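You operate a simulated robot arm through the tools that you are given. There is no shell and no other tool. Be economical: measure what you need, move in short steps, check, and stop when the job is done.

You are at the controls of a simulated robot arm. One attempt, no reset.

Task
Pump up till the green relief valve lifts, wind back to 2 bar, rack it PASS.
Fine: its pin drops again; selector to SHUT and bleed to zero before it comes out. Set down upright: what you pick out.

It is judged by the outcome, as a careful person would: the job done as asked, and still so three seconds after it is handed in. It fails if anything else is knocked over, pushed out of place, dropped, spilled or broken.

Robot
A 7-joint arm with a two-finger parallel gripper, fixed in place. Base frame: the origin is at the foot of the arm, x ahead of it, y to its left, z up; the work surface is at about z = 0.88. Units: m, rad, N and s.
With the tool pointing down near the work surface it reaches from about 0.24 to 0.68 m from the base axis. Its first joint turns from -1.152 to 1.152 rad. Payload 2.4 kg.
The tool frame sits at the grasp point between the pads (the TCP): z along the fingers, y along the line on which they close. The tips reach 0.03 m beyond it. Largest opening 0.094 m; finger width 0.028, thickness 0.01; the body of the gripper, 0.05 by 0.096 m, starts 0.055 m behind the TCP.
Orientation is told as [roll, pitch, yaw] about the base's x, y, z axes, in that order, counted from this pose: with the fingers straight down and closing along the base's y, the tool's x points along the base's -x, its y along +y and its z along -z.

Tools
- The arm moves only by the tool drive_tool. Its arguments are lists of equal length, an entry for each row: "xyz": the shift along the tool's x, y, z in m, a list of three; "rot": the turn, a rotation vector about the tool's x, y, z in rad, a list of three; "hand": the closure, from 0 (fully open) to 1 (shut). In form: {"xyz": [[dx, dy, dz], ...], "rot": [[rx, ry, rz], ...], "hand": [hand, ...]}. A call has 1 to 10 rows; each row shifts and turns the commanded pose from where the row before left it, along the tool's axes as they then stand. Rows are played at 5 a second. More than 0.05 m and 0.15 rad between two rows, or a gripper value outside its range, and nothing of the call is played. A pose out of reach is approached as far as the arm can. The call stops where the force on the tool passes 40 N (or 10 N more than at its start, if that is more) or the arm is blocked; 0.2 s more then pass. The fingers move at their own pace (about 0.153 m/s each) and stop on an object; they squeeze with about 29 N. The grip force told is the motor's: it shows also when the fingers shut on nothing. Time passes only in rows, and 0.2 s behind the last, so rows that do not move let the fingers close. It gives the time, the measured TCP pose, the force on the tool (base axes), the opening and the grip force at its end, in the units of the frame above (readings bear some noise), with the torque about the TCP (base axes, N m) and any sound that the robot's microphone picked up.
- Cameras (640 x 400 px; columns grow to the right, rows downward): "scene" is fixed at [0.0262, 0.4646, 1.4439]; the picture's right is [-0.85, -0.52, 0.00], its down [-0.29, 0.48, -0.83] and it looks along [0.43, -0.71, -0.56] (base axes); focal length 286 px, centre (320, 200). "wrist" rides on the gripper at [0.076, 0.014, -0.103] in the tool frame; the picture's right is [-0.18, 0.98, 0.00], its down [-0.75, -0.14, -0.64] and it looks along [-0.63, -0.12, 0.77] (tool axes); focal length 243 px, centre (320, 200).
- get_image(camera): a new picture of that camera. No time passes.
- pixel_to_xyz(camera, pixels): for up to 12 pixels [column, row] of the newest picture of that camera ("zoom" is the newest enlarged one), the place [x, y, z] in the base frame of the surface seen there, good to about 0.002 m. No time passes.
- zoom(camera, box): a new picture of the part [left, top, right, bottom] of that camera's present view, enlarged. No time passes.
- hand_in(): hands the job in; it is judged then, once.

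Go step by step. Measure first, check grasps and placings, and put right what went wrong. The budget is 80 turns and 38 pictures, counting those below and the enlarged ones. Unless the task says otherwise, let go and move clear before handing in, and close with one line.

The tools are called after ">>>" as a command line: name --argument value ..., lists and objects as JSON in quotes. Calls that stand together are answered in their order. drive_tool: Moves the arm, as the interface text tells. Its arguments: {"type":"object","properties":{"xyz":{"type":"array","items":{"type":"array","items":{"type":"number"}}},"rot":{"type":"array","items":{"type":"array","items":{"type":"number"}}},"hand":{"type":"array","items":{"type":"number"}}},"required":["xyz","rot","hand"]} The other tools are called the same way: get_image (camera) takes a picture; pixel_to_xyz (camera, pixels) gives the place of the surface under pixels of a picture; zoom (camera, box) takes an enlarged picture of a part of a camera's view; hand_in () hands the job in.

At the start:

```text
t: 0.0
position: [0.3148, -0.1612, 1.2835]
ee_rot: [-0.002, -0.002, -0.001]
contact_force: [-0.4, 0.0, 0.3]
moment: [0.01, 0.0, 0.03]
finger_gap: 0.0938
gripper_force: 0.1
```

scene: 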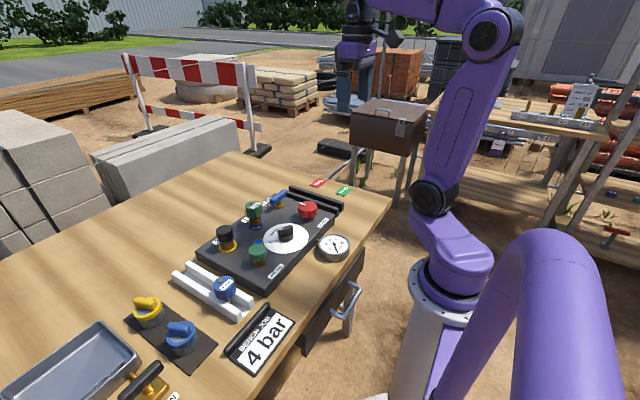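
wrist: 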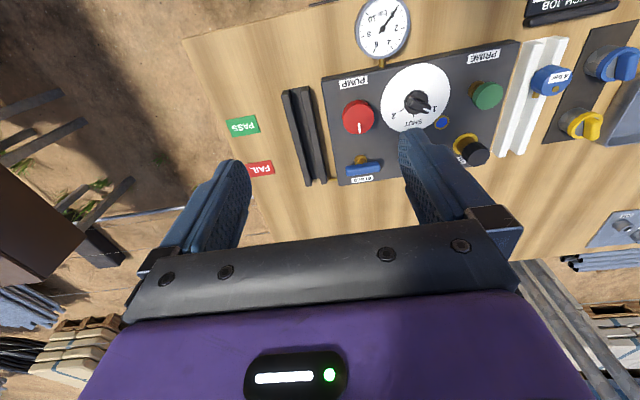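

The scene shows a test bench with a panel (selector dial near (285,235), red PUMP knob (308,210), a gauge (333,247)) and a "4 bar" card. I'll zoom in to read the labels.

>>> zoom --camera "scene" --box '[180, 170, 370, 290]'

>>> zoom --camera "wrist" --box '[320, 0, 520, 190]'

>>> zoom --camera "scene" --box '[0, 250, 300, 400]'

```text
3.33 times, centred on (275, 230) of scene
```

zoom: 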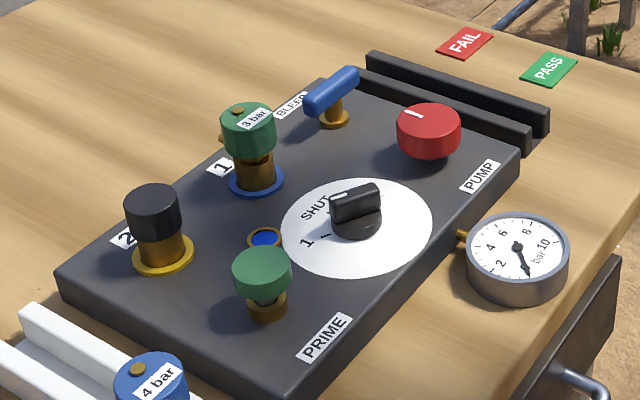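

```text
2.11 times, centred on (420, 95) of wrist
```

zoom: 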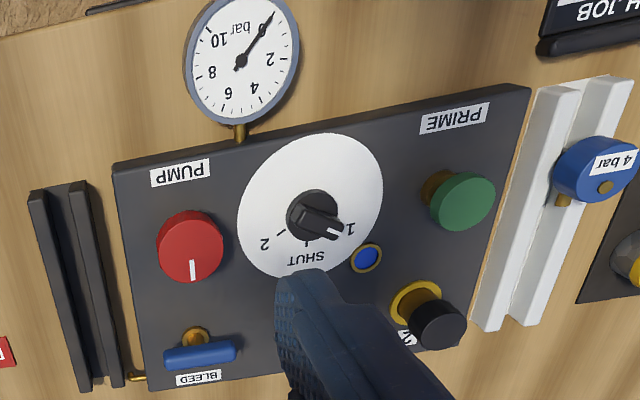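

```text
2.13 times, centred on (150, 325) of scene
```

zoom: 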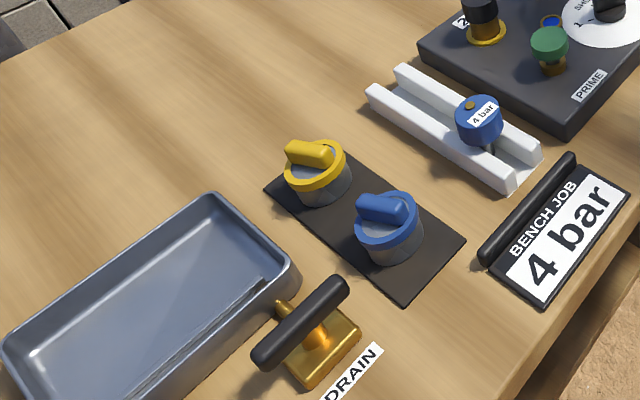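

The selector seems to point at 1, where the green 3-bar valve sits. I'll measure the places of the main items from a fresh scene picture.

>>> zoom --camera "scene" --box '[190, 175, 350, 275]'

>>> pixel_to_xyz --camera "scene" --pixels '[[253, 205], [255, 225], [308, 205], [279, 197], [287, 229], [258, 248], [226, 231], [333, 245], [318, 183], [343, 190], [292, 192], [340, 207]]'

>>> pixel_to_xyz --camera "wrist" --pixels '[[358, 115], [415, 102], [363, 168], [488, 95], [242, 126], [260, 168], [290, 90], [306, 88], [310, 182], [324, 180], [382, 28], [440, 122]]'

```text
4.00 times, centred on (270, 225) of scene
```

zoom: 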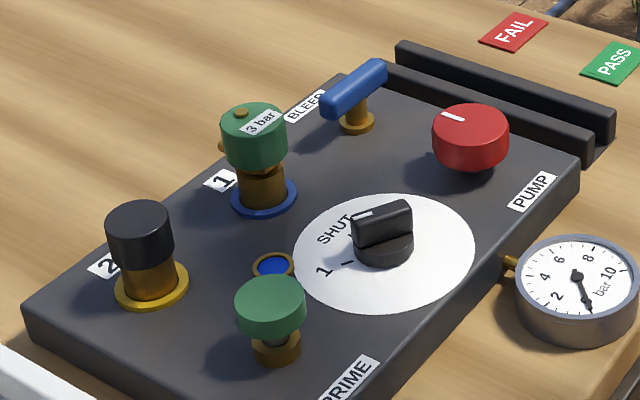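

```text
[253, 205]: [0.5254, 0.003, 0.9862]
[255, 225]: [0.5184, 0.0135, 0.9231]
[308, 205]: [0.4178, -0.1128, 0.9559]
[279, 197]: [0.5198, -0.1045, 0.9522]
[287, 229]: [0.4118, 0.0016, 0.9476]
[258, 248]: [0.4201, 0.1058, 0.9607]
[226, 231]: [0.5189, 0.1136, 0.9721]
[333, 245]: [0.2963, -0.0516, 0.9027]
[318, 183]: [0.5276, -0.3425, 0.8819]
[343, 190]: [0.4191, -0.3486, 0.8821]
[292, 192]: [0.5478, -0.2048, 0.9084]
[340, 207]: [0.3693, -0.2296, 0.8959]
```

```text
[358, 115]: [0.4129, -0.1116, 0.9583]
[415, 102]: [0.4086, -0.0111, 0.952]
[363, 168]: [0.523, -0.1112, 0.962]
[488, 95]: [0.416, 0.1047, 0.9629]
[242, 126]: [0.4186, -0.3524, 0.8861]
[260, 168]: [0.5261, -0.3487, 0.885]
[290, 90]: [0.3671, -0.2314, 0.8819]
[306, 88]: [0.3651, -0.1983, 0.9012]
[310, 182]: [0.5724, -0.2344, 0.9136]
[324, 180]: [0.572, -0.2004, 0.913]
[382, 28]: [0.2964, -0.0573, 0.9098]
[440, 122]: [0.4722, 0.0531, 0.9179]
```

The panel top is at z≈0.916, the red pump knob is at (0.416,-0.112), the selector at (0.41,-0.005), the bleed lever at (0.52,-0.11) and the green valve at (0.525,0.005). I'll move above the pump knob and take a closer look.

>>> drive_tool --xyz '[[-0.018, 0.016, 0.03], [-0.018, 0.016, 0.03], [-0.018, 0.016, 0.03], [-0.018, 0.016, 0.03], [-0.018, 0.016, 0.02]]' --rot '[[0, 0, 0], [0, 0, 0], [0, 0, 0], [0, 0, 0], [0, 0, 0]]' --hand '[0, 0, 0, 0, 0]'

>>> get_image --camera "wrist"

```text
t: 1.2
position: [0.4045, -0.0819, 1.1416]
ee_rot: [0.001, 0.001, 0.001]
contact_force: [0.2, 0.2, -0.2]
moment: [-0.02, -0.02, 0.0]
finger_gap: 0.0939
gripper_force: 0.0
```

```text
31 pictures are left
```

wrist: 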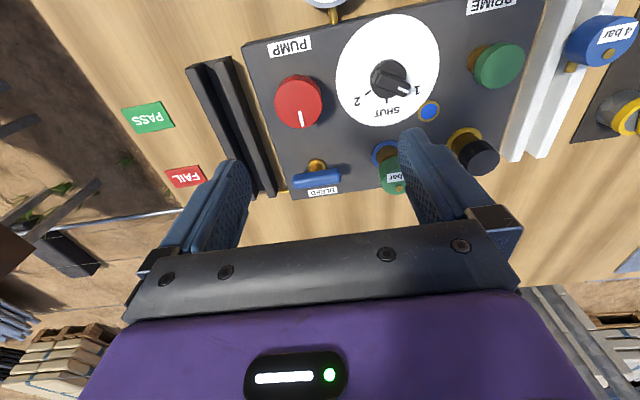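

Selector at 1 is confirmed (white mark at (405,90) beside the "1"). I'll zoom on the selector, valve and bleed area.

>>> zoom --camera "wrist" --box '[250, 60, 530, 210]'

```text
2.29 times, centred on (390, 135) of wrist
```

zoom: 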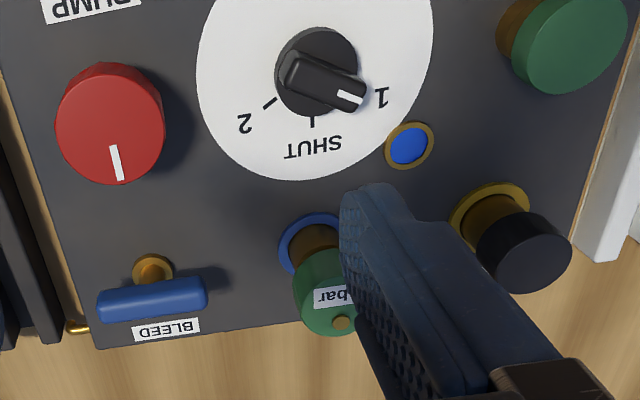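

I'll measure the edges of the pump knob and other items from this closer view.

>>> pixel_to_xyz --camera "zoom" --pixels '[[62, 125], [160, 125], [110, 72], [112, 176], [105, 300], [200, 285], [295, 60], [345, 98], [545, 15], [408, 146], [342, 323], [152, 265]]'

```text
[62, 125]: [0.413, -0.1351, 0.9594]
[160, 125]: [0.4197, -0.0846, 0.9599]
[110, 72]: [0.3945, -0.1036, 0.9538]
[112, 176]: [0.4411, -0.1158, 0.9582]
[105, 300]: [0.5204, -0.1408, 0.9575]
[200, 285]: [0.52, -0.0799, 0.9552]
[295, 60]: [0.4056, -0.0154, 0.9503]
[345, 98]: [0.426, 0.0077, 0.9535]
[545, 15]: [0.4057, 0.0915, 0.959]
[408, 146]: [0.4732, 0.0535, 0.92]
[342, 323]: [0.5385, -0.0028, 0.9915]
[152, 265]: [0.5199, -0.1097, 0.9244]
```

The pump knob's centre is about (0.417,-0.110), about 0.05 wide. I'll descend over it with the hand open.

>>> drive_tool --xyz '[[-0.0125, -0.028, 0.02], [0, 0, 0.045], [0, 0, 0.045], [0, 0, 0.04], [0, 0, 0.0366]]' --rot '[[0, 0, 0], [0, 0, 0], [0, 0, 0], [0, 0, 0], [0, 0, 0]]' --hand '[0, 0, 0, 0, 0]'

>>> drive_tool --xyz '[[0, 0, 0], [0, 0, 0], [0, 0, 0]]' --rot '[[0, 0, 0], [0, 0, 0], [0, 0, 0]]' --hand '[0.7, 0.7, 0.7]'

```text
t: 2.4
position: [0.4182, -0.11, 0.9558]
ee_rot: [0.0, 0.001, 0.0]
contact_force: [-0.7, 0.1, 1.2]
moment: [0.02, 0.0, -0.03]
finger_gap: 0.0937
gripper_force: 0.1
```

```text
t: 3.2
position: [0.4196, -0.1095, 0.9552]
ee_rot: [0.0, 0.0, 0.0]
contact_force: [4.9, -6.7, -16.0]
moment: [0.13, -0.37, 0.01]
finger_gap: 0.057
gripper_force: 45.2
```

The fingers have closed on the knob (gap 0.057). I'll try a clockwise turn (positive about tool z) and look at the gauge.

>>> drive_tool --xyz '[[0, 0, 0], [0, 0, 0], [0, 0, 0], [0, 0, 0], [0, 0, 0]]' --rot '[[0, 0, 0.14], [0, 0, 0.14], [0, 0, 0.14], [0, 0, 0.14], [0, 0, 0]]' --hand '[0.7, 0.7, 0.7, 0.7, 0.7]'

>>> zoom --camera "scene" --box '[220, 170, 360, 270]'

```text
t: 4.4
position: [0.4174, -0.1089, 0.9564]
ee_rot: [-0.001, 0.0, -0.563]
contact_force: [15.0, -6.0, -32.1]
moment: [-0.1, -0.07, -0.01]
finger_gap: 0.0568
gripper_force: 44.7
```

```text
4.00 times, centred on (290, 220) of scene
```

zoom: 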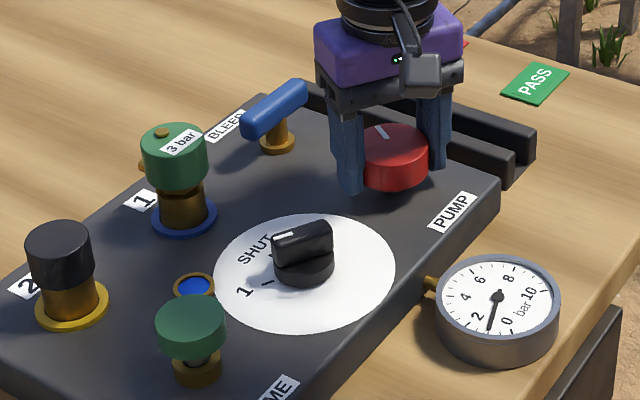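

The needle has moved off 0 to about 1 bar (needle tip at (490,330), mark 2 at (477,316)), so clockwise pumps at roughly 1 bar per 0.55 rad. I'll continue in the same direction.

>>> drive_tool --xyz '[[0, 0, 0.001], [0, 0, 0.001], [0, 0, 0], [0, 0, 0], [0, 0, 0]]' --rot '[[0, 0, 0.14], [0, 0, 0.14], [0, 0, 0.14], [0, 0, 0.14], [0, 0, 0]]' --hand '[0.7, 0.7, 0.7, 0.7, 0.7]'

>>> zoom --camera "scene" --box '[220, 170, 360, 270]'

```text
t: 5.6
position: [0.4197, -0.1098, 0.9548]
ee_rot: [0.005, -0.005, -1.121]
contact_force: [13.5, 5.3, 25.7]
moment: [-0.32, -0.29, -0.03]
finger_gap: 0.0557
gripper_force: 45.0
```

```text
4.00 times, centred on (290, 220) of scene
```

zoom: 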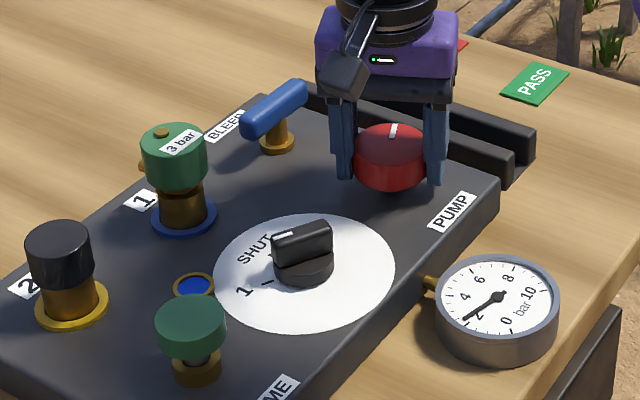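

The needle tip at (465,318) is just past 2 (about 2.3 bar) and the pin is still down. I'll turn a little further.

>>> drive_tool --xyz '[[0, 0, -0.001], [0, 0, 0], [0, 0, 0], [0, 0, 0]]' --rot '[[0, 0, 0.12], [0, 0, 0.12], [0, 0, 0.06], [0, 0, 0]]' --hand '[0.7, 0.7, 0.7, 0.7]'

>>> zoom --camera "scene" --box '[220, 170, 360, 270]'

```text
t: 6.6
position: [0.4201, -0.1104, 0.9565]
ee_rot: [0.004, -0.003, -1.42]
contact_force: [22.4, 4.4, -1.6]
moment: [-1.12, 0.45, 0.0]
finger_gap: 0.0562
gripper_force: 45.2
```

```text
4.00 times, centred on (290, 220) of scene
```

zoom: 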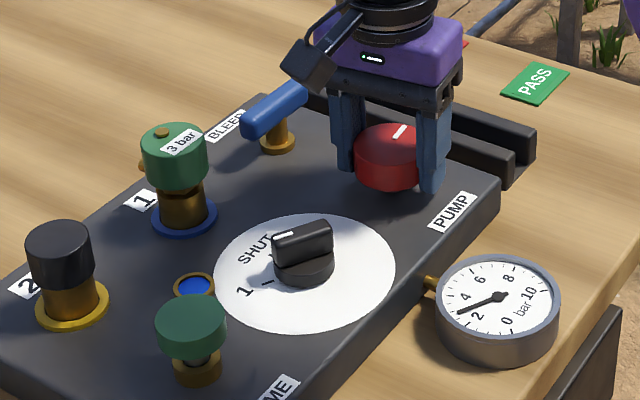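

The needle is at about 3.0 bar and the brass pin on the green cap at (162,132) looks unchanged. I'll turn a bit more.

>>> drive_tool --xyz '[[0, 0, 0], [0, 0, 0], [0, 0, 0]]' --rot '[[0, 0, 0.08], [0, 0, 0.07], [0, 0, 0]]' --hand '[0.7, 0.7, 0.7]'

>>> zoom --camera "scene" --box '[220, 170, 360, 270]'

```text
t: 7.4
position: [0.4196, -0.1092, 0.9544]
ee_rot: [0.003, -0.002, -1.57]
contact_force: [27.5, 4.1, -11.3]
moment: [-0.56, 0.92, -0.01]
finger_gap: 0.0558
gripper_force: 45.2
```

```text
4.00 times, centred on (290, 220) of scene
```

zoom: 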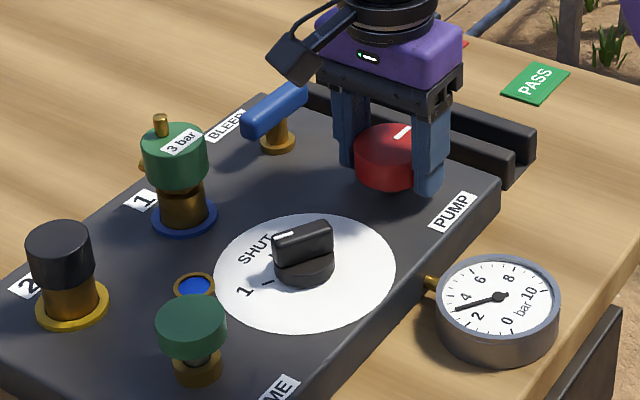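

The pin has lifted (brass pin standing at (160,125)) at about 3.2 bar. Now I'll wind back toward 2 bar.

>>> drive_tool --xyz '[[0, 0, 0], [0, 0, 0], [0, 0, 0], [0, 0, 0], [0, 0, 0]]' --rot '[[0, 0, -0.12], [0, 0, -0.12], [0, 0, -0.12], [0, 0, -0.12], [0, 0, 0]]' --hand '[0.7, 0.7, 0.7, 0.7, 0.7]'

>>> zoom --camera "scene" --box '[220, 190, 360, 270]'

```text
t: 8.6
position: [0.4202, -0.1098, 0.9547]
ee_rot: [0.002, -0.004, -1.088]
contact_force: [26.8, -2.4, -20.2]
moment: [0.77, 0.66, 0.0]
finger_gap: 0.0561
gripper_force: 44.8
```

```text
4.57 times, centred on (290, 230) of scene
```

zoom: 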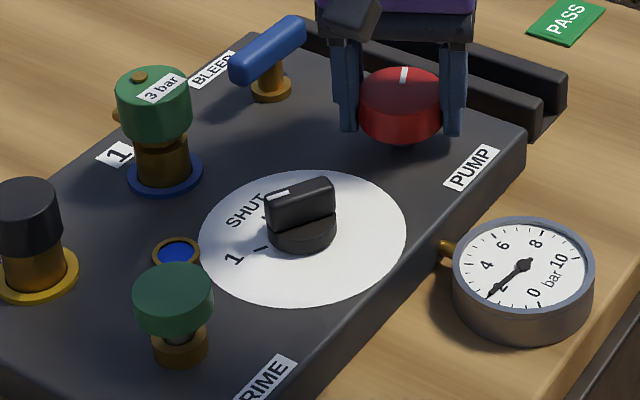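

The pin has dropped again and the needle lies about on the 2. I'll check the gauge closely.

>>> zoom --camera "scene" --box '[315, 232, 355, 264]'

```text
12.50 times, centred on (335, 248) of scene
```

zoom: 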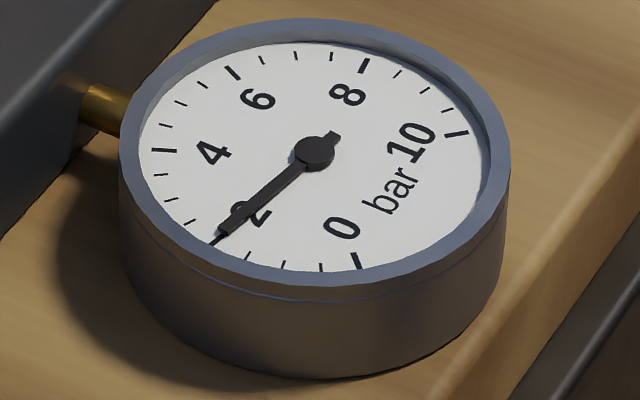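

The needle is right on the 2-bar tick and the pin is down. I'll release the knob, rise and turn back toward the selector.

>>> drive_tool --xyz '[[0, 0, 0], [0, 0, 0], [0, 0, -0.045], [0, 0, -0.045], [0, 0, -0.04]]' --rot '[[0, 0, 0], [0, 0, 0], [0, 0, 0], [0, 0, 0], [0, 0, 0]]' --hand '[0, 0, 0, 0, 0]'

>>> drive_tool --xyz '[[0, 0, 0], [0, 0, 0], [0, 0, 0], [0, 0, 0], [0, 0, 0], [0, 0, 0], [0, 0, 0], [0, 0, 0]]' --rot '[[0, 0, -0.135], [0, 0, -0.135], [0, 0, -0.135], [0, 0, -0.135], [0, 0, -0.135], [0, 0, -0.135], [0, 0, -0.135], [0, 0, -0.14]]' --hand '[0, 0, 0, 0, 0, 0, 0, 0]'

>>> zoom --camera "wrist" --box '[220, 0, 500, 180]'

>>> zoom --camera "scene" --box '[220, 180, 360, 270]'

```text
t: 9.8
position: [0.4188, -0.1108, 1.0855]
ee_rot: [-0.001, -0.001, -1.089]
contact_force: [-0.5, -1.0, -0.3]
moment: [0.02, -0.02, -0.01]
finger_gap: 0.094
gripper_force: 0.1
```

```text
t: 11.6
position: [0.4181, -0.1087, 1.085]
ee_rot: [-0.001, 0.0, -0.001]
contact_force: [-0.2, -0.1, 0.2]
moment: [0.03, 0.01, 0.0]
finger_gap: 0.0938
gripper_force: 0.0
```

```text
2.22 times, centred on (360, 90) of wrist
```

zoom: 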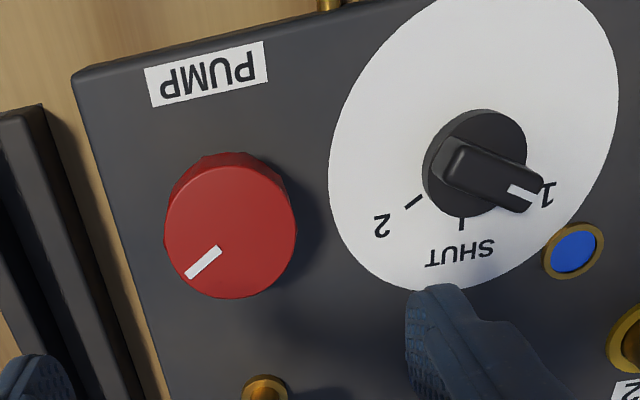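

```text
4.44 times, centred on (290, 225) of scene
```

zoom: 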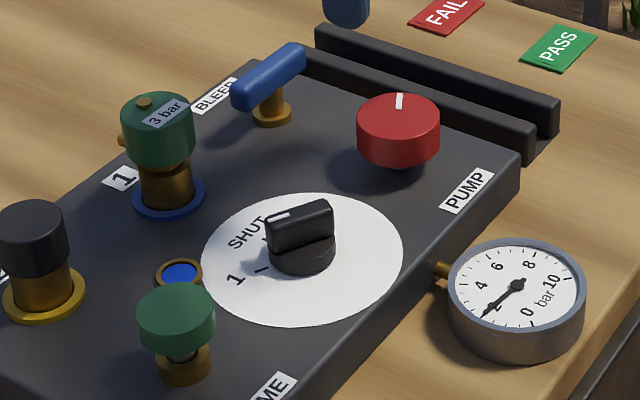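

The gauge holds at 2 and the pin is down. I'll measure the selector bar from the scene zoom.

>>> pixel_to_xyz --camera "zoom" --pixels '[[273, 218], [300, 212], [327, 203], [300, 235], [302, 262], [262, 268], [262, 240], [300, 205], [285, 222], [318, 213], [230, 256], [400, 255]]'

```text
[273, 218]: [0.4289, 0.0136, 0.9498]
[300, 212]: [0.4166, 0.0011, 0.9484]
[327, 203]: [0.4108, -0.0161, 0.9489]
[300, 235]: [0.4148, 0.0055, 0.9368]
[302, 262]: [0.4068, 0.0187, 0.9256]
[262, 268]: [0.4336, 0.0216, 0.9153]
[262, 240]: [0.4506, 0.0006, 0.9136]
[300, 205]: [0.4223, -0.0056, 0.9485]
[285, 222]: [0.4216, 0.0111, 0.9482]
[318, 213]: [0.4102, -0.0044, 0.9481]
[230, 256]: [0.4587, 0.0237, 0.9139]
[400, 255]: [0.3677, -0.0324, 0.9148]
```

The bar runs at roughly 55° from +x about the centre (0.418,0.000), with its top at z≈0.949. I'll go over it, turn the hand +0.95 rad and descend in part.

>>> drive_tool --xyz '[[0, 0.04, 0], [0, 0.04, 0], [0, 0.0287, 0], [0, 0, 0], [0, 0, 0], [0, 0, 0], [0, 0, 0], [0, 0, 0], [0, 0, 0], [0, 0, 0]]' --rot '[[0, 0, 0], [0, 0, 0], [0, 0, 0], [0, 0, -0.136], [0, 0, -0.136], [0, 0, -0.136], [0, 0, -0.136], [0, 0, -0.136], [0, 0, -0.136], [0, 0, -0.136]]' --hand '[0, 0, 0, 0, 0, 0, 0, 0.3, 0.3, 0.3]'

>>> drive_tool --xyz '[[0, 0, 0.04], [0, 0, 0.04], [0, 0, 0.02], [0, 0, 0.021], [0, 0, 0]]' --rot '[[0, 0, 0], [0, 0, 0], [0, 0, 0], [0, 0, 0], [0, 0, 0]]' --hand '[0.3, 0.3, 0.3, 0.3, 0.3]'

>>> zoom --camera "scene" --box '[220, 180, 360, 270]'

```text
t: 13.8
position: [0.4194, -0.0016, 1.0858]
ee_rot: [-0.001, 0.0, 0.948]
contact_force: [0.5, -0.3, 0.0]
moment: [0.02, 0.0, 0.0]
finger_gap: 0.0661
gripper_force: 0.1
```

```text
t: 15.0
position: [0.4167, -0.0009, 0.9639]
ee_rot: [0.0, -0.001, 0.947]
contact_force: [-0.9, 0.1, -0.7]
moment: [0.0, 0.0, 0.01]
finger_gap: 0.0659
gripper_force: 0.1
```

```text
4.44 times, centred on (290, 225) of scene
```

zoom: 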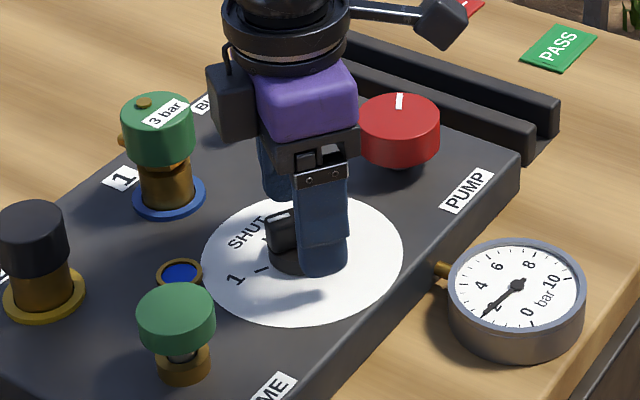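

The fingers straddle the bar (bar visible at (282,230)). I'll close on it.

>>> drive_tool --xyz '[[0, 0, 0], [0, 0, 0], [0, 0, 0]]' --rot '[[0, 0, 0], [0, 0, 0], [0, 0, 0]]' --hand '[0.95, 0.95, 0.95]'

>>> drive_tool --xyz '[[0, 0, 0], [0, 0, 0], [0, 0, 0], [0, 0, 0], [0, 0, 0], [0, 0, 0], [0, 0, 0], [0, 0, 0]]' --rot '[[0, 0, 0.136], [0, 0, 0.136], [0, 0, 0.136], [0, 0, 0.136], [0, 0, 0.136], [0, 0, 0.136], [0, 0, 0.131], [0, 0, 0]]' --hand '[0.95, 0.95, 0.95, 0.95, 0.95, 0.95, 0.95, 0.95]'

>>> zoom --camera "scene" --box '[220, 180, 360, 270]'

```text
t: 15.8
position: [0.4188, -0.0026, 0.9641]
ee_rot: [-0.003, 0.001, 0.946]
contact_force: [5.2, -8.2, -6.1]
moment: [0.02, -0.23, 0.03]
finger_gap: 0.0158
gripper_force: 44.1
```

```text
t: 17.6
position: [0.4171, -0.0001, 0.9646]
ee_rot: [0.0, 0.004, -0.002]
contact_force: [-12.7, -0.2, 7.3]
moment: [-0.04, 0.14, 0.03]
finger_gap: 0.0157
gripper_force: 44.9
```

```text
4.44 times, centred on (290, 225) of scene
```

zoom: 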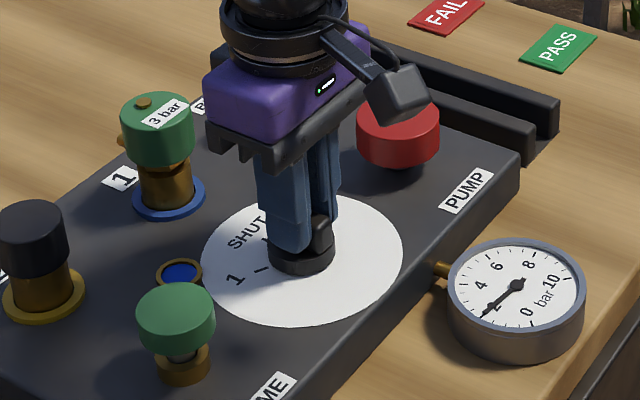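

The selector was turned with the hand to yaw 0. I'll release, rise and check it from the wrist.

>>> drive_tool --xyz '[[0, 0, 0], [0, 0, 0], [0, 0, -0.045], [0, 0, -0.045], [0, 0, -0.035]]' --rot '[[0, 0, 0], [0, 0, 0], [0, 0, 0], [0, 0, 0], [0, 0, 0]]' --hand '[0.3, 0.3, 0.3, 0.3, 0.3]'

>>> drive_tool --xyz '[[-0.025, -0.03, 0], [-0.025, -0.03, 0], [-0.025, -0.03, 0], [-0.0265, -0.02, 0], [0, 0, 0]]' --rot '[[0, 0, 0], [0, 0, 0], [0, 0, 0], [0, 0, 0], [0, 0, 0]]' --hand '[0, 0, 0, 0, 0]'

>>> get_image --camera "wrist"

>>> zoom --camera "scene" --box '[220, 180, 360, 270]'

```text
t: 18.8
position: [0.417, -0.0008, 1.0903]
ee_rot: [0.002, -0.001, 0.0]
contact_force: [-1.0, 0.7, 0.2]
moment: [0.03, 0.02, 0.01]
finger_gap: 0.0658
gripper_force: 0.1
```

```text
t: 20.0
position: [0.5206, -0.1097, 1.0893]
ee_rot: [-0.001, 0.0, 0.0]
contact_force: [-0.7, -0.6, 0.3]
moment: [0.01, -0.03, 0.02]
finger_gap: 0.094
gripper_force: 0.0
```

```text
19 pictures are left
```

wrist: 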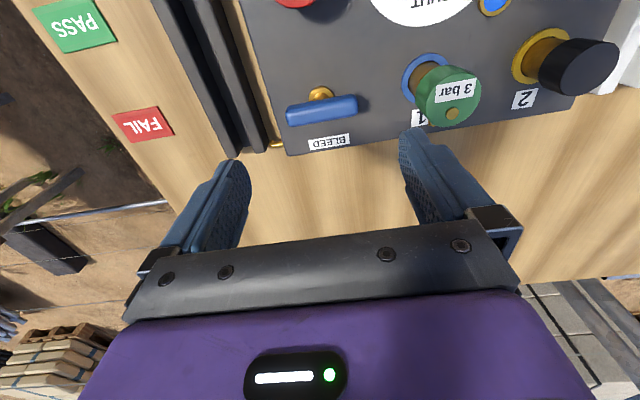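

```text
4.44 times, centred on (290, 225) of scene
```

zoom: 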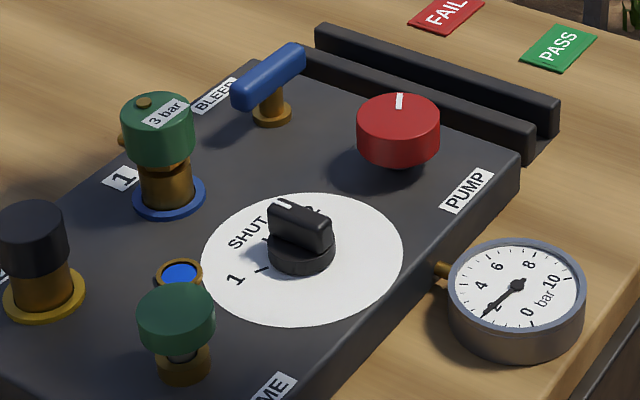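

The selector is at SHUT and the gauge still reads 2. The bleed lever lies along y at (0.52,-0.11), so I'll turn the hand -90° above it.

>>> drive_tool --xyz '[[0, 0, 0], [0, 0, 0], [0, 0, 0], [0, 0, 0], [0, 0, 0], [0, 0, 0], [0, 0, 0], [0, 0, 0], [0, 0, 0], [0, 0, 0]]' --rot '[[0, 0, 0.143], [0, 0, 0.143], [0, 0, 0.143], [0, 0, 0.143], [0, 0, 0.143], [0, 0, 0.143], [0, 0, 0.143], [0, 0, 0.143], [0, 0, 0.143], [0, 0, 0.143]]' --hand '[0.3, 0.3, 0.3, 0.3, 0.3, 0.3, 0.3, 0.3, 0.3, 0.3]'

>>> drive_tool --xyz '[[0, 0, 0], [0, 0, 0.04], [0, 0, 0.04], [0, 0, 0.02], [0, 0, 0.024], [0, 0, 0]]' --rot '[[0, 0, 0.141], [0, 0, 0], [0, 0, 0], [0, 0, 0], [0, 0, 0], [0, 0, 0]]' --hand '[0.3, 0.3, 0.3, 0.3, 0.3, 0.3]'

>>> drive_tool --xyz '[[0, 0, 0], [0, 0, 0], [0, 0, 0]]' --rot '[[0, 0, 0], [0, 0, 0], [0, 0, 0]]' --hand '[0.95, 0.95, 0.95]'

```text
t: 22.2
position: [0.5199, -0.1103, 1.0892]
ee_rot: [0.0, 0.002, -1.432]
contact_force: [-0.9, 0.6, -0.2]
moment: [0.02, -0.01, 0.0]
finger_gap: 0.0656
gripper_force: 0.0
```

```text
t: 23.6
position: [0.5194, -0.1121, 0.9656]
ee_rot: [0.0, 0.0, -1.57]
contact_force: [0.6, -0.7, 0.7]
moment: [-0.02, 0.0, -0.03]
finger_gap: 0.0657
gripper_force: 0.1
```

```text
t: 24.4
position: [0.5259, -0.1121, 0.9673]
ee_rot: [0.017, -0.005, -1.571]
contact_force: [38.4, 2.6, -7.1]
moment: [-0.04, -0.16, 0.03]
finger_gap: 0.0268
gripper_force: 19.1
```

Closing pushed the tool to +x, so the lever's middle lies further out than 0.52. I'll open, look and recentre.

>>> drive_tool --xyz '[[0, 0, 0], [0, 0.008, 0], [0, 0, 0]]' --rot '[[0, 0, 0], [0, 0, 0], [0, 0, 0]]' --hand '[0.3, 0.3, 0.3]'

>>> zoom --camera "scene" --box '[240, 170, 360, 260]'

```text
t: 25.2
position: [0.5286, -0.1118, 0.9648]
ee_rot: [-0.003, -0.001, -1.569]
contact_force: [0.7, 0.0, -0.2]
moment: [-0.02, 0.01, 0.02]
finger_gap: 0.0658
gripper_force: 0.1
```

```text
4.44 times, centred on (300, 215) of scene
```

zoom: 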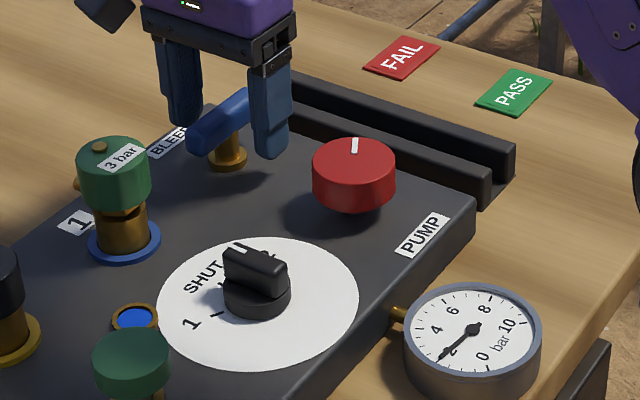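

The lever is undisturbed and now lies about midway between the fingers. I'll close again.

>>> drive_tool --xyz '[[0, 0, 0], [0, 0, 0], [0, 0, 0], [0, 0, 0]]' --rot '[[0, 0, 0], [0, 0, 0], [0, 0, 0], [0, 0, 0]]' --hand '[0.6, 0.75, 0.85, 0.95]'

```text
t: 26.2
position: [0.53, -0.1112, 0.9655]
ee_rot: [0.004, -0.004, -1.57]
contact_force: [17.2, -1.3, 0.7]
moment: [0.07, 0.61, -0.02]
finger_gap: 0.0182
gripper_force: 45.2
```

The lever is gripped (gap 0.018). I'll try turning counter-clockwise a little.

>>> drive_tool --xyz '[[0, 0.002, 0], [0, 0, 0], [0, 0, 0]]' --rot '[[0, 0, -0.1], [0, 0, -0.1], [0, 0, 0]]' --hand '[0.95, 0.95, 0.95]'

```text
t: 27.0
position: [0.5303, -0.1118, 0.9656]
ee_rot: [0.001, 0.001, -1.367]
contact_force: [7.2, 0.7, 12.7]
moment: [-0.15, 0.11, -0.01]
finger_gap: 0.0181
gripper_force: 44.6
```

It turns freely (no torque). I'll go on counter-clockwise and check the gauge.

>>> drive_tool --xyz '[[0, 0, 0], [0, 0, 0], [0, 0, 0], [0, 0, 0], [0, 0, 0]]' --rot '[[0, 0, -0.14], [0, 0, -0.14], [0, 0, -0.14], [0, 0, -0.14], [0, 0, 0]]' --hand '[0.95, 0.95, 0.95, 0.95, 0.95]'

>>> zoom --camera "scene" --box '[240, 170, 360, 260]'

```text
t: 28.2
position: [0.5315, -0.1116, 0.9666]
ee_rot: [0.002, -0.003, -0.808]
contact_force: [14.7, 3.6, 16.7]
moment: [1.06, 0.89, 0.01]
finger_gap: 0.0179
gripper_force: 44.9
```

```text
4.44 times, centred on (300, 215) of scene
```

zoom: 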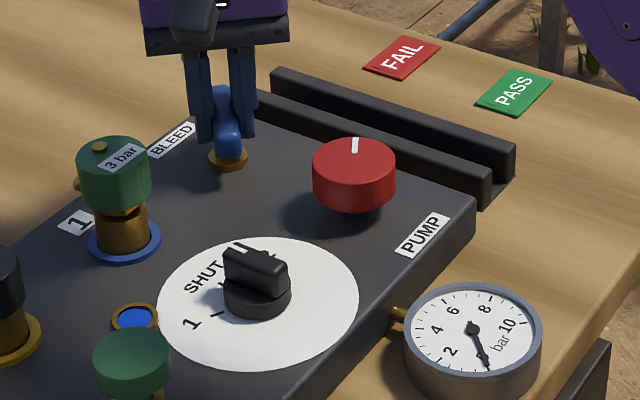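

The gauge has dropped to about 0 with the lever at 45°. I'll open it fully and release.

>>> drive_tool --xyz '[[0, 0, 0], [0, 0, 0], [0, 0, 0], [0, 0, 0], [0, 0, 0], [0, 0, 0]]' --rot '[[0, 0, -0.14], [0, 0, -0.14], [0, 0, -0.14], [0, 0, -0.14], [0, 0, -0.14], [0, 0, 0]]' --hand '[0.95, 0.95, 0.95, 0.95, 0.95, 0.95]'

>>> drive_tool --xyz '[[0, 0, 0], [0, 0, 0], [0, 0, -0.045], [0, 0, -0.045], [0, 0, -0.04]]' --rot '[[0, 0, 0], [0, 0, 0], [0, 0, 0], [0, 0, 0], [0, 0, 0]]' --hand '[0.5, 0.3, 0.3, 0.3, 0.3]'

>>> zoom --camera "scene" --box '[220, 170, 360, 260]'

```text
t: 29.6
position: [0.5314, -0.1105, 0.966]
ee_rot: [-0.002, -0.005, -0.106]
contact_force: [11.1, 5.8, 28.8]
moment: [0.31, 1.28, 0.19]
finger_gap: 0.0179
gripper_force: 44.7
```

```text
t: 30.8
position: [0.528, -0.1096, 1.0965]
ee_rot: [0.001, 0.004, -0.111]
contact_force: [-1.0, -0.1, 0.2]
moment: [0.0, -0.01, -0.01]
finger_gap: 0.0658
gripper_force: 0.0
```

```text
4.44 times, centred on (290, 215) of scene
```

zoom: 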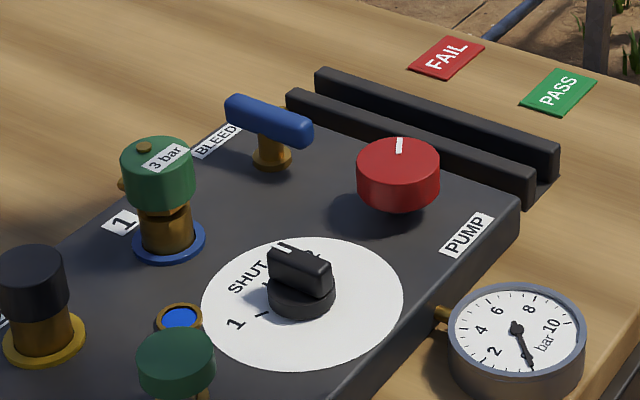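

The gauge reads 0, the selector is at SHUT and the bleed is open. Now I need the valve's shape: I'll look at the blue one in the white rack and at the black rack.

>>> zoom --camera "scene" --box '[165, 255, 265, 325]'

>>> zoom --camera "scene" --box '[275, 165, 365, 225]'

>>> pixel_to_xyz --camera "zoom" --pixels '[[120, 155], [145, 150], [180, 140], [300, 200], [330, 205], [355, 190], [440, 260], [470, 262], [500, 245], [500, 295], [80, 140], [400, 225]]'

```text
5.71 times, centred on (215, 290) of scene
```

zoom: 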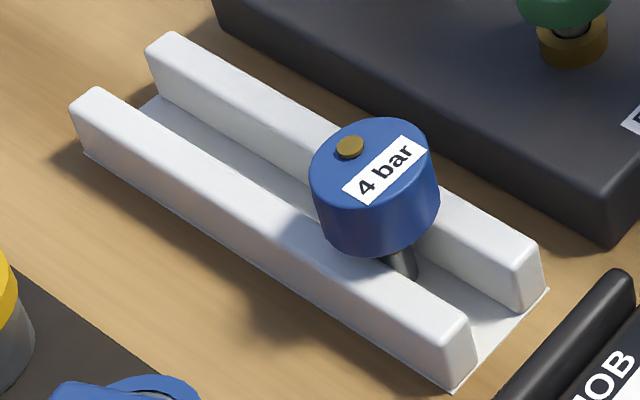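

```text
6.67 times, centred on (320, 195) of scene
```

zoom: 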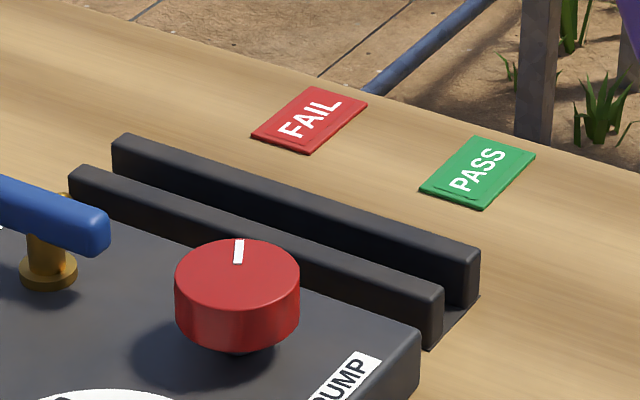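

```text
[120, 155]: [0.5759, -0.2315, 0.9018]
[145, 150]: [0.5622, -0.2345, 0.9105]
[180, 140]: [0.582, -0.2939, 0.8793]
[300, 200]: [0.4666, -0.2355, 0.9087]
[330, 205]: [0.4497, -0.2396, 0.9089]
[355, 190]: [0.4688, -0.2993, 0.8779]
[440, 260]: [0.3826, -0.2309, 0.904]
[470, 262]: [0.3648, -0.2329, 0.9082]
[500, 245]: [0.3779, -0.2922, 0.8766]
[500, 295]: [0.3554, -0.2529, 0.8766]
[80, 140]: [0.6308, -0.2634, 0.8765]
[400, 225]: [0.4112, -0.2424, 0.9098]
```

The rack has one channel with the PASS label beside x≈0.42. I'll measure the rail profile across it.

>>> pixel_to_xyz --camera "zoom" --pixels '[[380, 220], [380, 226], [380, 232], [380, 238], [380, 246], [380, 252], [380, 258], [380, 264], [380, 268], [380, 272], [380, 278], [380, 284]]'

>>> pixel_to_xyz --camera "wrist" --pixels '[[175, 30], [185, 30], [192, 30], [200, 30], [206, 30], [212, 30], [218, 30], [225, 30], [232, 30]]'

```text
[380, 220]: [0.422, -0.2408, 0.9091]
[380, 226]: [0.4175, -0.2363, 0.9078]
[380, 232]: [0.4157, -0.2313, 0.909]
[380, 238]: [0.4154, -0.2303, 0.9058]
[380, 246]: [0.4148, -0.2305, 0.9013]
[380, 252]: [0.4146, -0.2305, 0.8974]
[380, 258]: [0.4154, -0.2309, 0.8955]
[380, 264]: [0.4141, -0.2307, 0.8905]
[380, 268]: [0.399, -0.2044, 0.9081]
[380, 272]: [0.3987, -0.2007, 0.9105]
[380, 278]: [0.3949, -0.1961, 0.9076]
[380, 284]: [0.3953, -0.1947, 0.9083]
```

```text
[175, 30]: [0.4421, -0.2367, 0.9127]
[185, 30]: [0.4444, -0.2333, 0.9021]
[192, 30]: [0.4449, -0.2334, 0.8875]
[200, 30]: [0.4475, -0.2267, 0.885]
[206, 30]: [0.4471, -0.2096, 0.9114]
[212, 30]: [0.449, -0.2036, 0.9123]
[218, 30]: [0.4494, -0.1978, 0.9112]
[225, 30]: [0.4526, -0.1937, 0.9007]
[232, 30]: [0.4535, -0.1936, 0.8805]
```

The channel runs y -0.208 to -0.231 with rail tops at z≈0.909. Now a close look at the green valve in its port.

>>> zoom --camera "scene" --box '[235, 193, 275, 233]'

>>> pixel_to_xyz --camera "zoom" --pixels '[[180, 120], [110, 130], [250, 130], [180, 200], [180, 260], [110, 200], [250, 200], [70, 190], [180, 300], [120, 285], [240, 285], [60, 170]]'

```text
10.00 times, centred on (255, 213) of scene
```

zoom: 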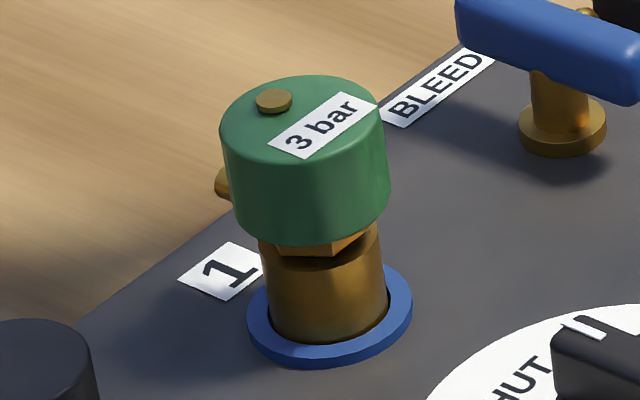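

```text
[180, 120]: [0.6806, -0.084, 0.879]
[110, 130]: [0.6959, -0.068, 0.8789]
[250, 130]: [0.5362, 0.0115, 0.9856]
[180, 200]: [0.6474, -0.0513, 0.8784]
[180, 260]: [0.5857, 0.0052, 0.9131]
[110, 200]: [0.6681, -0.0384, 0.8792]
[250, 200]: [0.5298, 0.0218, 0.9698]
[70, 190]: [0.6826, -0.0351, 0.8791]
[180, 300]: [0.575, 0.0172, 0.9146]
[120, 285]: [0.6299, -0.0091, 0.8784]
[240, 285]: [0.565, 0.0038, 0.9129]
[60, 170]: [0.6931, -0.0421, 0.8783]
```

I'll measure the cap, the hexagon and the nozzle in this zoom.

>>> pixel_to_xyz --camera "zoom" --pixels '[[228, 140], [300, 85], [378, 125], [300, 155], [310, 232], [235, 225], [385, 205], [222, 183], [320, 245], [320, 300], [275, 100], [305, 120]]'

```text
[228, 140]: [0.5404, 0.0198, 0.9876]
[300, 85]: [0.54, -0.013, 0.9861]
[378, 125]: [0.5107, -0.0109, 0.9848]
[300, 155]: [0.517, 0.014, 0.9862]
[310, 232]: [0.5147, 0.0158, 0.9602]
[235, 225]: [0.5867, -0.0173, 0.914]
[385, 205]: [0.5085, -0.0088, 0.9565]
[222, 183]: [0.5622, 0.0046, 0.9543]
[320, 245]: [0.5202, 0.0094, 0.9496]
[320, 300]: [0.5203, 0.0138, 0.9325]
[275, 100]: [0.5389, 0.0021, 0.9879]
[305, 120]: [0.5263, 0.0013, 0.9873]
```

The cap spans z 0.957–0.987 with centre ≈(0.528,0.001), and the nozzle points to +x, below the cap. I'll grip only the cap, with tips above its lower rim (TCP z≈0.992).

>>> drive_tool --xyz '[[0, 0, 0], [0, 0.04, 0], [0, 0.04, 0], [0, 0.031, 0], [0, 0, 0.04], [0, 0, 0.04], [0, 0, 0.0245], [0, 0, 0]]' --rot '[[0, 0, -0.108], [0, 0, 0], [0, 0, 0], [0, 0, 0], [0, 0, 0], [0, 0, 0], [0, 0, 0], [0, 0, 0]]' --hand '[0, 0, 0, 0, 0, 0, 0, 0]'

>>> drive_tool --xyz '[[0, 0, 0], [0, 0, 0], [0, 0, 0], [0, 0, 0]]' --rot '[[0, 0, 0], [0, 0, 0], [0, 0, 0], [0, 0, 0]]' --hand '[0.4, 0.5, 0.7, 0.7]'

```text
t: 32.6
position: [0.5316, -0.0002, 0.9918]
ee_rot: [0.0, -0.001, -0.003]
contact_force: [0.2, -0.1, -0.1]
moment: [0.0, -0.05, 0.01]
finger_gap: 0.0942
gripper_force: 0.2
```

```text
t: 33.6
position: [0.5317, -0.0003, 0.9918]
ee_rot: [0.001, 0.001, -0.004]
contact_force: [-0.7, 3.4, 1.7]
moment: [0.22, 0.07, -0.06]
finger_gap: 0.0429
gripper_force: 28.8
```

Gripped with little side force (gap 0.043). I'll pull gently upward.

>>> drive_tool --xyz '[[0, 0, -0.004], [0, 0, -0.006], [0, 0, 0]]' --rot '[[0, 0, 0], [0, 0, 0], [0, 0, 0]]' --hand '[0.7, 0.7, 0.7]'

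>>> zoom --camera "scene" --box '[225, 180, 295, 240]'

```text
t: 34.4
position: [0.5298, -0.0002, 1.0018]
ee_rot: [0.0, -0.002, -0.005]
contact_force: [0.1, 0.4, -1.1]
moment: [-0.02, 0.0, 0.0]
finger_gap: 0.0429
gripper_force: 28.6
```

```text
6.67 times, centred on (260, 210) of scene
```

zoom: 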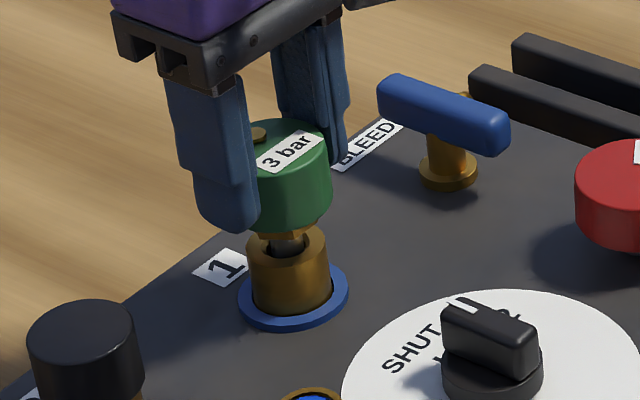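

The valve lifts out with its grey stem. I'll raise it clear and carry it over the PASS end of the rack.

>>> drive_tool --xyz '[[0, 0, -0.03], [0, 0, -0.03], [0, 0, -0.03], [0.028, -0.036, 0], [0.028, -0.036, 0], [0.028, -0.036, 0], [0.0275, -0.036, 0], [0, -0.037, 0], [0, -0.0385, 0], [0, 0, 0]]' --rot '[[0, 0, 0], [0, 0, 0], [0, 0, 0], [0, 0, 0], [0, 0, 0], [0, 0, 0], [0, 0, 0], [0, 0, 0], [0, 0, 0], [0, 0, 0]]' --hand '[0.7, 0.7, 0.7, 0.7, 0.7, 0.7, 0.7, 0.7, 0.7, 0.7]'

>>> zoom --camera "scene" --box '[260, 120, 380, 220]'

```text
t: 36.6
position: [0.4187, -0.2199, 1.0894]
ee_rot: [-0.002, 0.0, -0.004]
contact_force: [0.2, -0.8, -2.2]
moment: [-0.03, 0.01, 0.04]
finger_gap: 0.0428
gripper_force: 29.0
```

```text
4.00 times, centred on (320, 170) of scene
```

zoom: 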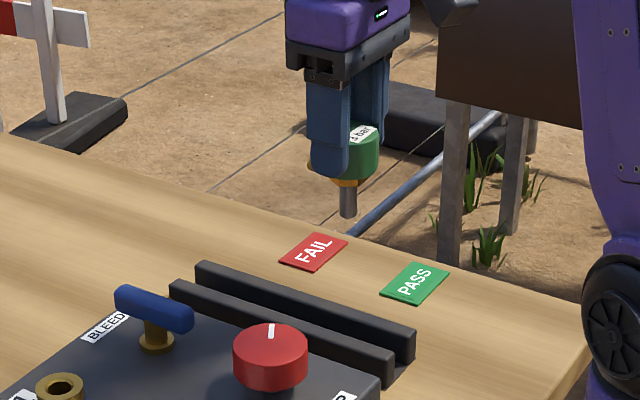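

The valve hangs upright; I'll measure its stem tip and cap rim.

>>> pixel_to_xyz --camera "zoom" --pixels '[[347, 213], [347, 195], [347, 183], [362, 172], [362, 140], [414, 282]]'

```text
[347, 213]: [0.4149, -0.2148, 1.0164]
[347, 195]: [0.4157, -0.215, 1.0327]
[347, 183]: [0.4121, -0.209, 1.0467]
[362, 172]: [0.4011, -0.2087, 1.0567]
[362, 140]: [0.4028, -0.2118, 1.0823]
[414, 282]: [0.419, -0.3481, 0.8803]
```

The stem tip is 0.075 m below the TCP and the cap rim 0.034 m below it. I'll descend straight into the channel at the PASS position, slowly at the end.

>>> drive_tool --xyz '[[0, 0, 0.04], [0, 0, 0.04], [0, 0, 0.025], [0, 0, 0.012], [0, 0, 0.006], [0, 0, 0]]' --rot '[[0, 0, 0], [0, 0, 0], [0, 0, 0], [0, 0, 0], [0, 0, 0], [0, 0, 0]]' --hand '[0.7, 0.7, 0.7, 0.7, 0.7, 0.7]'

>>> zoom --camera "scene" --box '[285, 160, 365, 220]'

```text
t: 38.0
position: [0.4177, -0.2193, 0.967]
ee_rot: [0.0, 0.0, -0.005]
contact_force: [-0.2, 0.3, -2.2]
moment: [-0.04, -0.03, 0.0]
finger_gap: 0.0432
gripper_force: 28.9
```

```text
6.67 times, centred on (325, 190) of scene
```

zoom: 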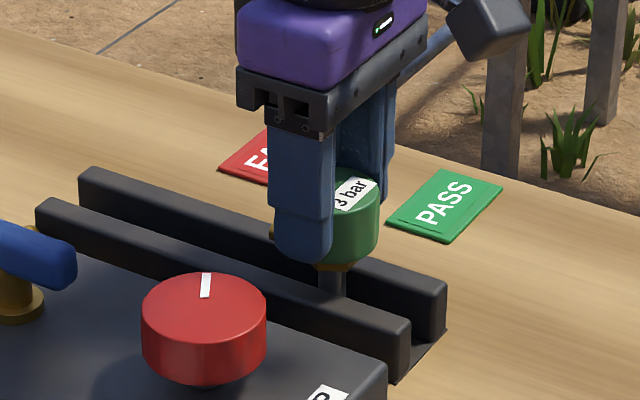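

The stem is in the channel with no contact force yet. I'll lower in small steps till it touches.

>>> drive_tool --xyz '[[0, 0, 0.003], [0, 0, 0.003], [0, 0, 0.002], [0, 0, 0]]' --rot '[[0, 0, 0], [0, 0, 0], [0, 0, 0], [0, 0, 0]]' --hand '[0.7, 0.7, 0.7, 0.7]'

```text
t: 39.0
position: [0.4176, -0.2191, 0.9587]
ee_rot: [-0.001, 0.001, -0.004]
contact_force: [-0.9, -0.3, -2.2]
moment: [-0.03, 0.01, -0.01]
finger_gap: 0.043
gripper_force: 28.9
```

>>> drive_tool --xyz '[[0, 0, 0.002], [0, 0, 0.002], [0, 0, 0]]' --rot '[[0, 0, 0], [0, 0, 0], [0, 0, 0]]' --hand '[0.7, 0.7, 0.7]'

```text
t: 39.8
position: [0.4178, -0.2194, 0.9564]
ee_rot: [0.001, 0.001, -0.003]
contact_force: [0.0, 0.5, 4.2]
moment: [-0.04, 0.1, -0.02]
finger_gap: 0.0428
gripper_force: 29.2
```

There is contact at TCP z 0.956, which matches the hexagon on the rails. I'll open gently and rise.

>>> drive_tool --xyz '[[0, 0, 0], [0, 0, 0], [0, 0, 0], [0, 0, 0], [0, 0, -0.03], [0, 0, -0.045], [0, 0, -0.045]]' --rot '[[0, 0, 0], [0, 0, 0], [0, 0, 0], [0, 0, 0], [0, 0, 0], [0, 0, 0], [0, 0, 0]]' --hand '[0.5, 0.4, 0.3, 0.3, 0.3, 0.3, 0.3]'

>>> drive_tool --xyz '[[0.03, 0, -0.03], [0.03, 0, -0.03], [0.03, 0, -0.03], [0, 0, 0], [0, 0, 0]]' --rot '[[0, 0, 0], [0, 0, 0], [0, 0, 0], [0, 0, 0], [0, 0, 0]]' --hand '[0.3, 0.3, 0.3, 0.3, 0.3]'

>>> zoom --camera "scene" --box '[200, 150, 380, 270]'

```text
t: 41.4
position: [0.4192, -0.2184, 1.0768]
ee_rot: [-0.002, 0.0, -0.003]
contact_force: [0.6, 0.1, 0.1]
moment: [0.04, -0.04, 0.0]
finger_gap: 0.0661
gripper_force: 0.0
```

```text
t: 42.6
position: [0.3272, -0.2175, 1.1652]
ee_rot: [-0.001, 0.0, -0.005]
contact_force: [0.5, 0.5, -0.4]
moment: [-0.03, 0.02, -0.01]
finger_gap: 0.0656
gripper_force: 0.1
```

```text
3.33 times, centred on (290, 210) of scene
```

zoom: 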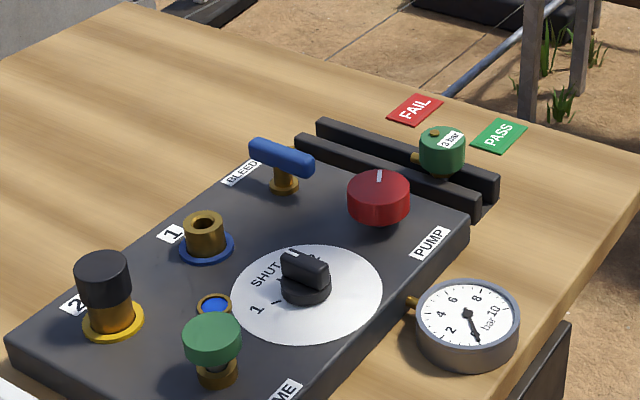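

The green valve stands in the rack on the PASS side, and the gauge reads 0 with the selector at SHUT. One close check that it is upright.

>>> zoom --camera "scene" --box '[300, 175, 350, 215]'

>>> pixel_to_xyz --camera "zoom" --pixels '[[265, 160], [345, 160], [310, 145], [310, 175]]'

```text
10.00 times, centred on (325, 195) of scene
```

zoom: 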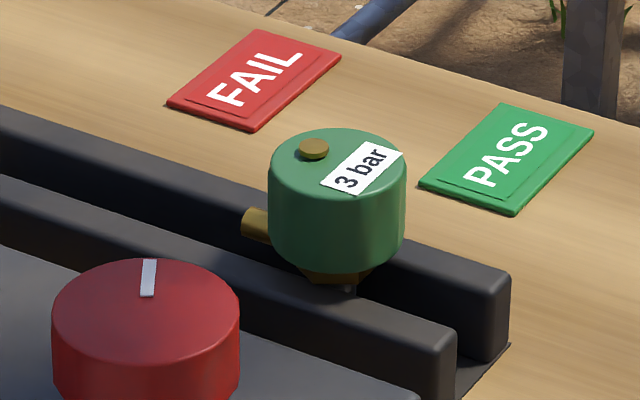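

```text
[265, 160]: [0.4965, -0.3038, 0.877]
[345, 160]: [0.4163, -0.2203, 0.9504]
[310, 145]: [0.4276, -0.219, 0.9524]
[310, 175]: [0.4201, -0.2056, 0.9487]
```

The cap is level and upright at x≈0.418, in line with the PASS label, and the hand is clear. I'm handing in.

>>> hand_in

```text
The job is handed in.
```

The green valve lifted at about 3.2 bar and its pin dropped again by 2 bar; with the selector at SHUT and the gauge bled to 0, I set it upright in the rack at PASS and handed the job in. The bleed lever is still open.
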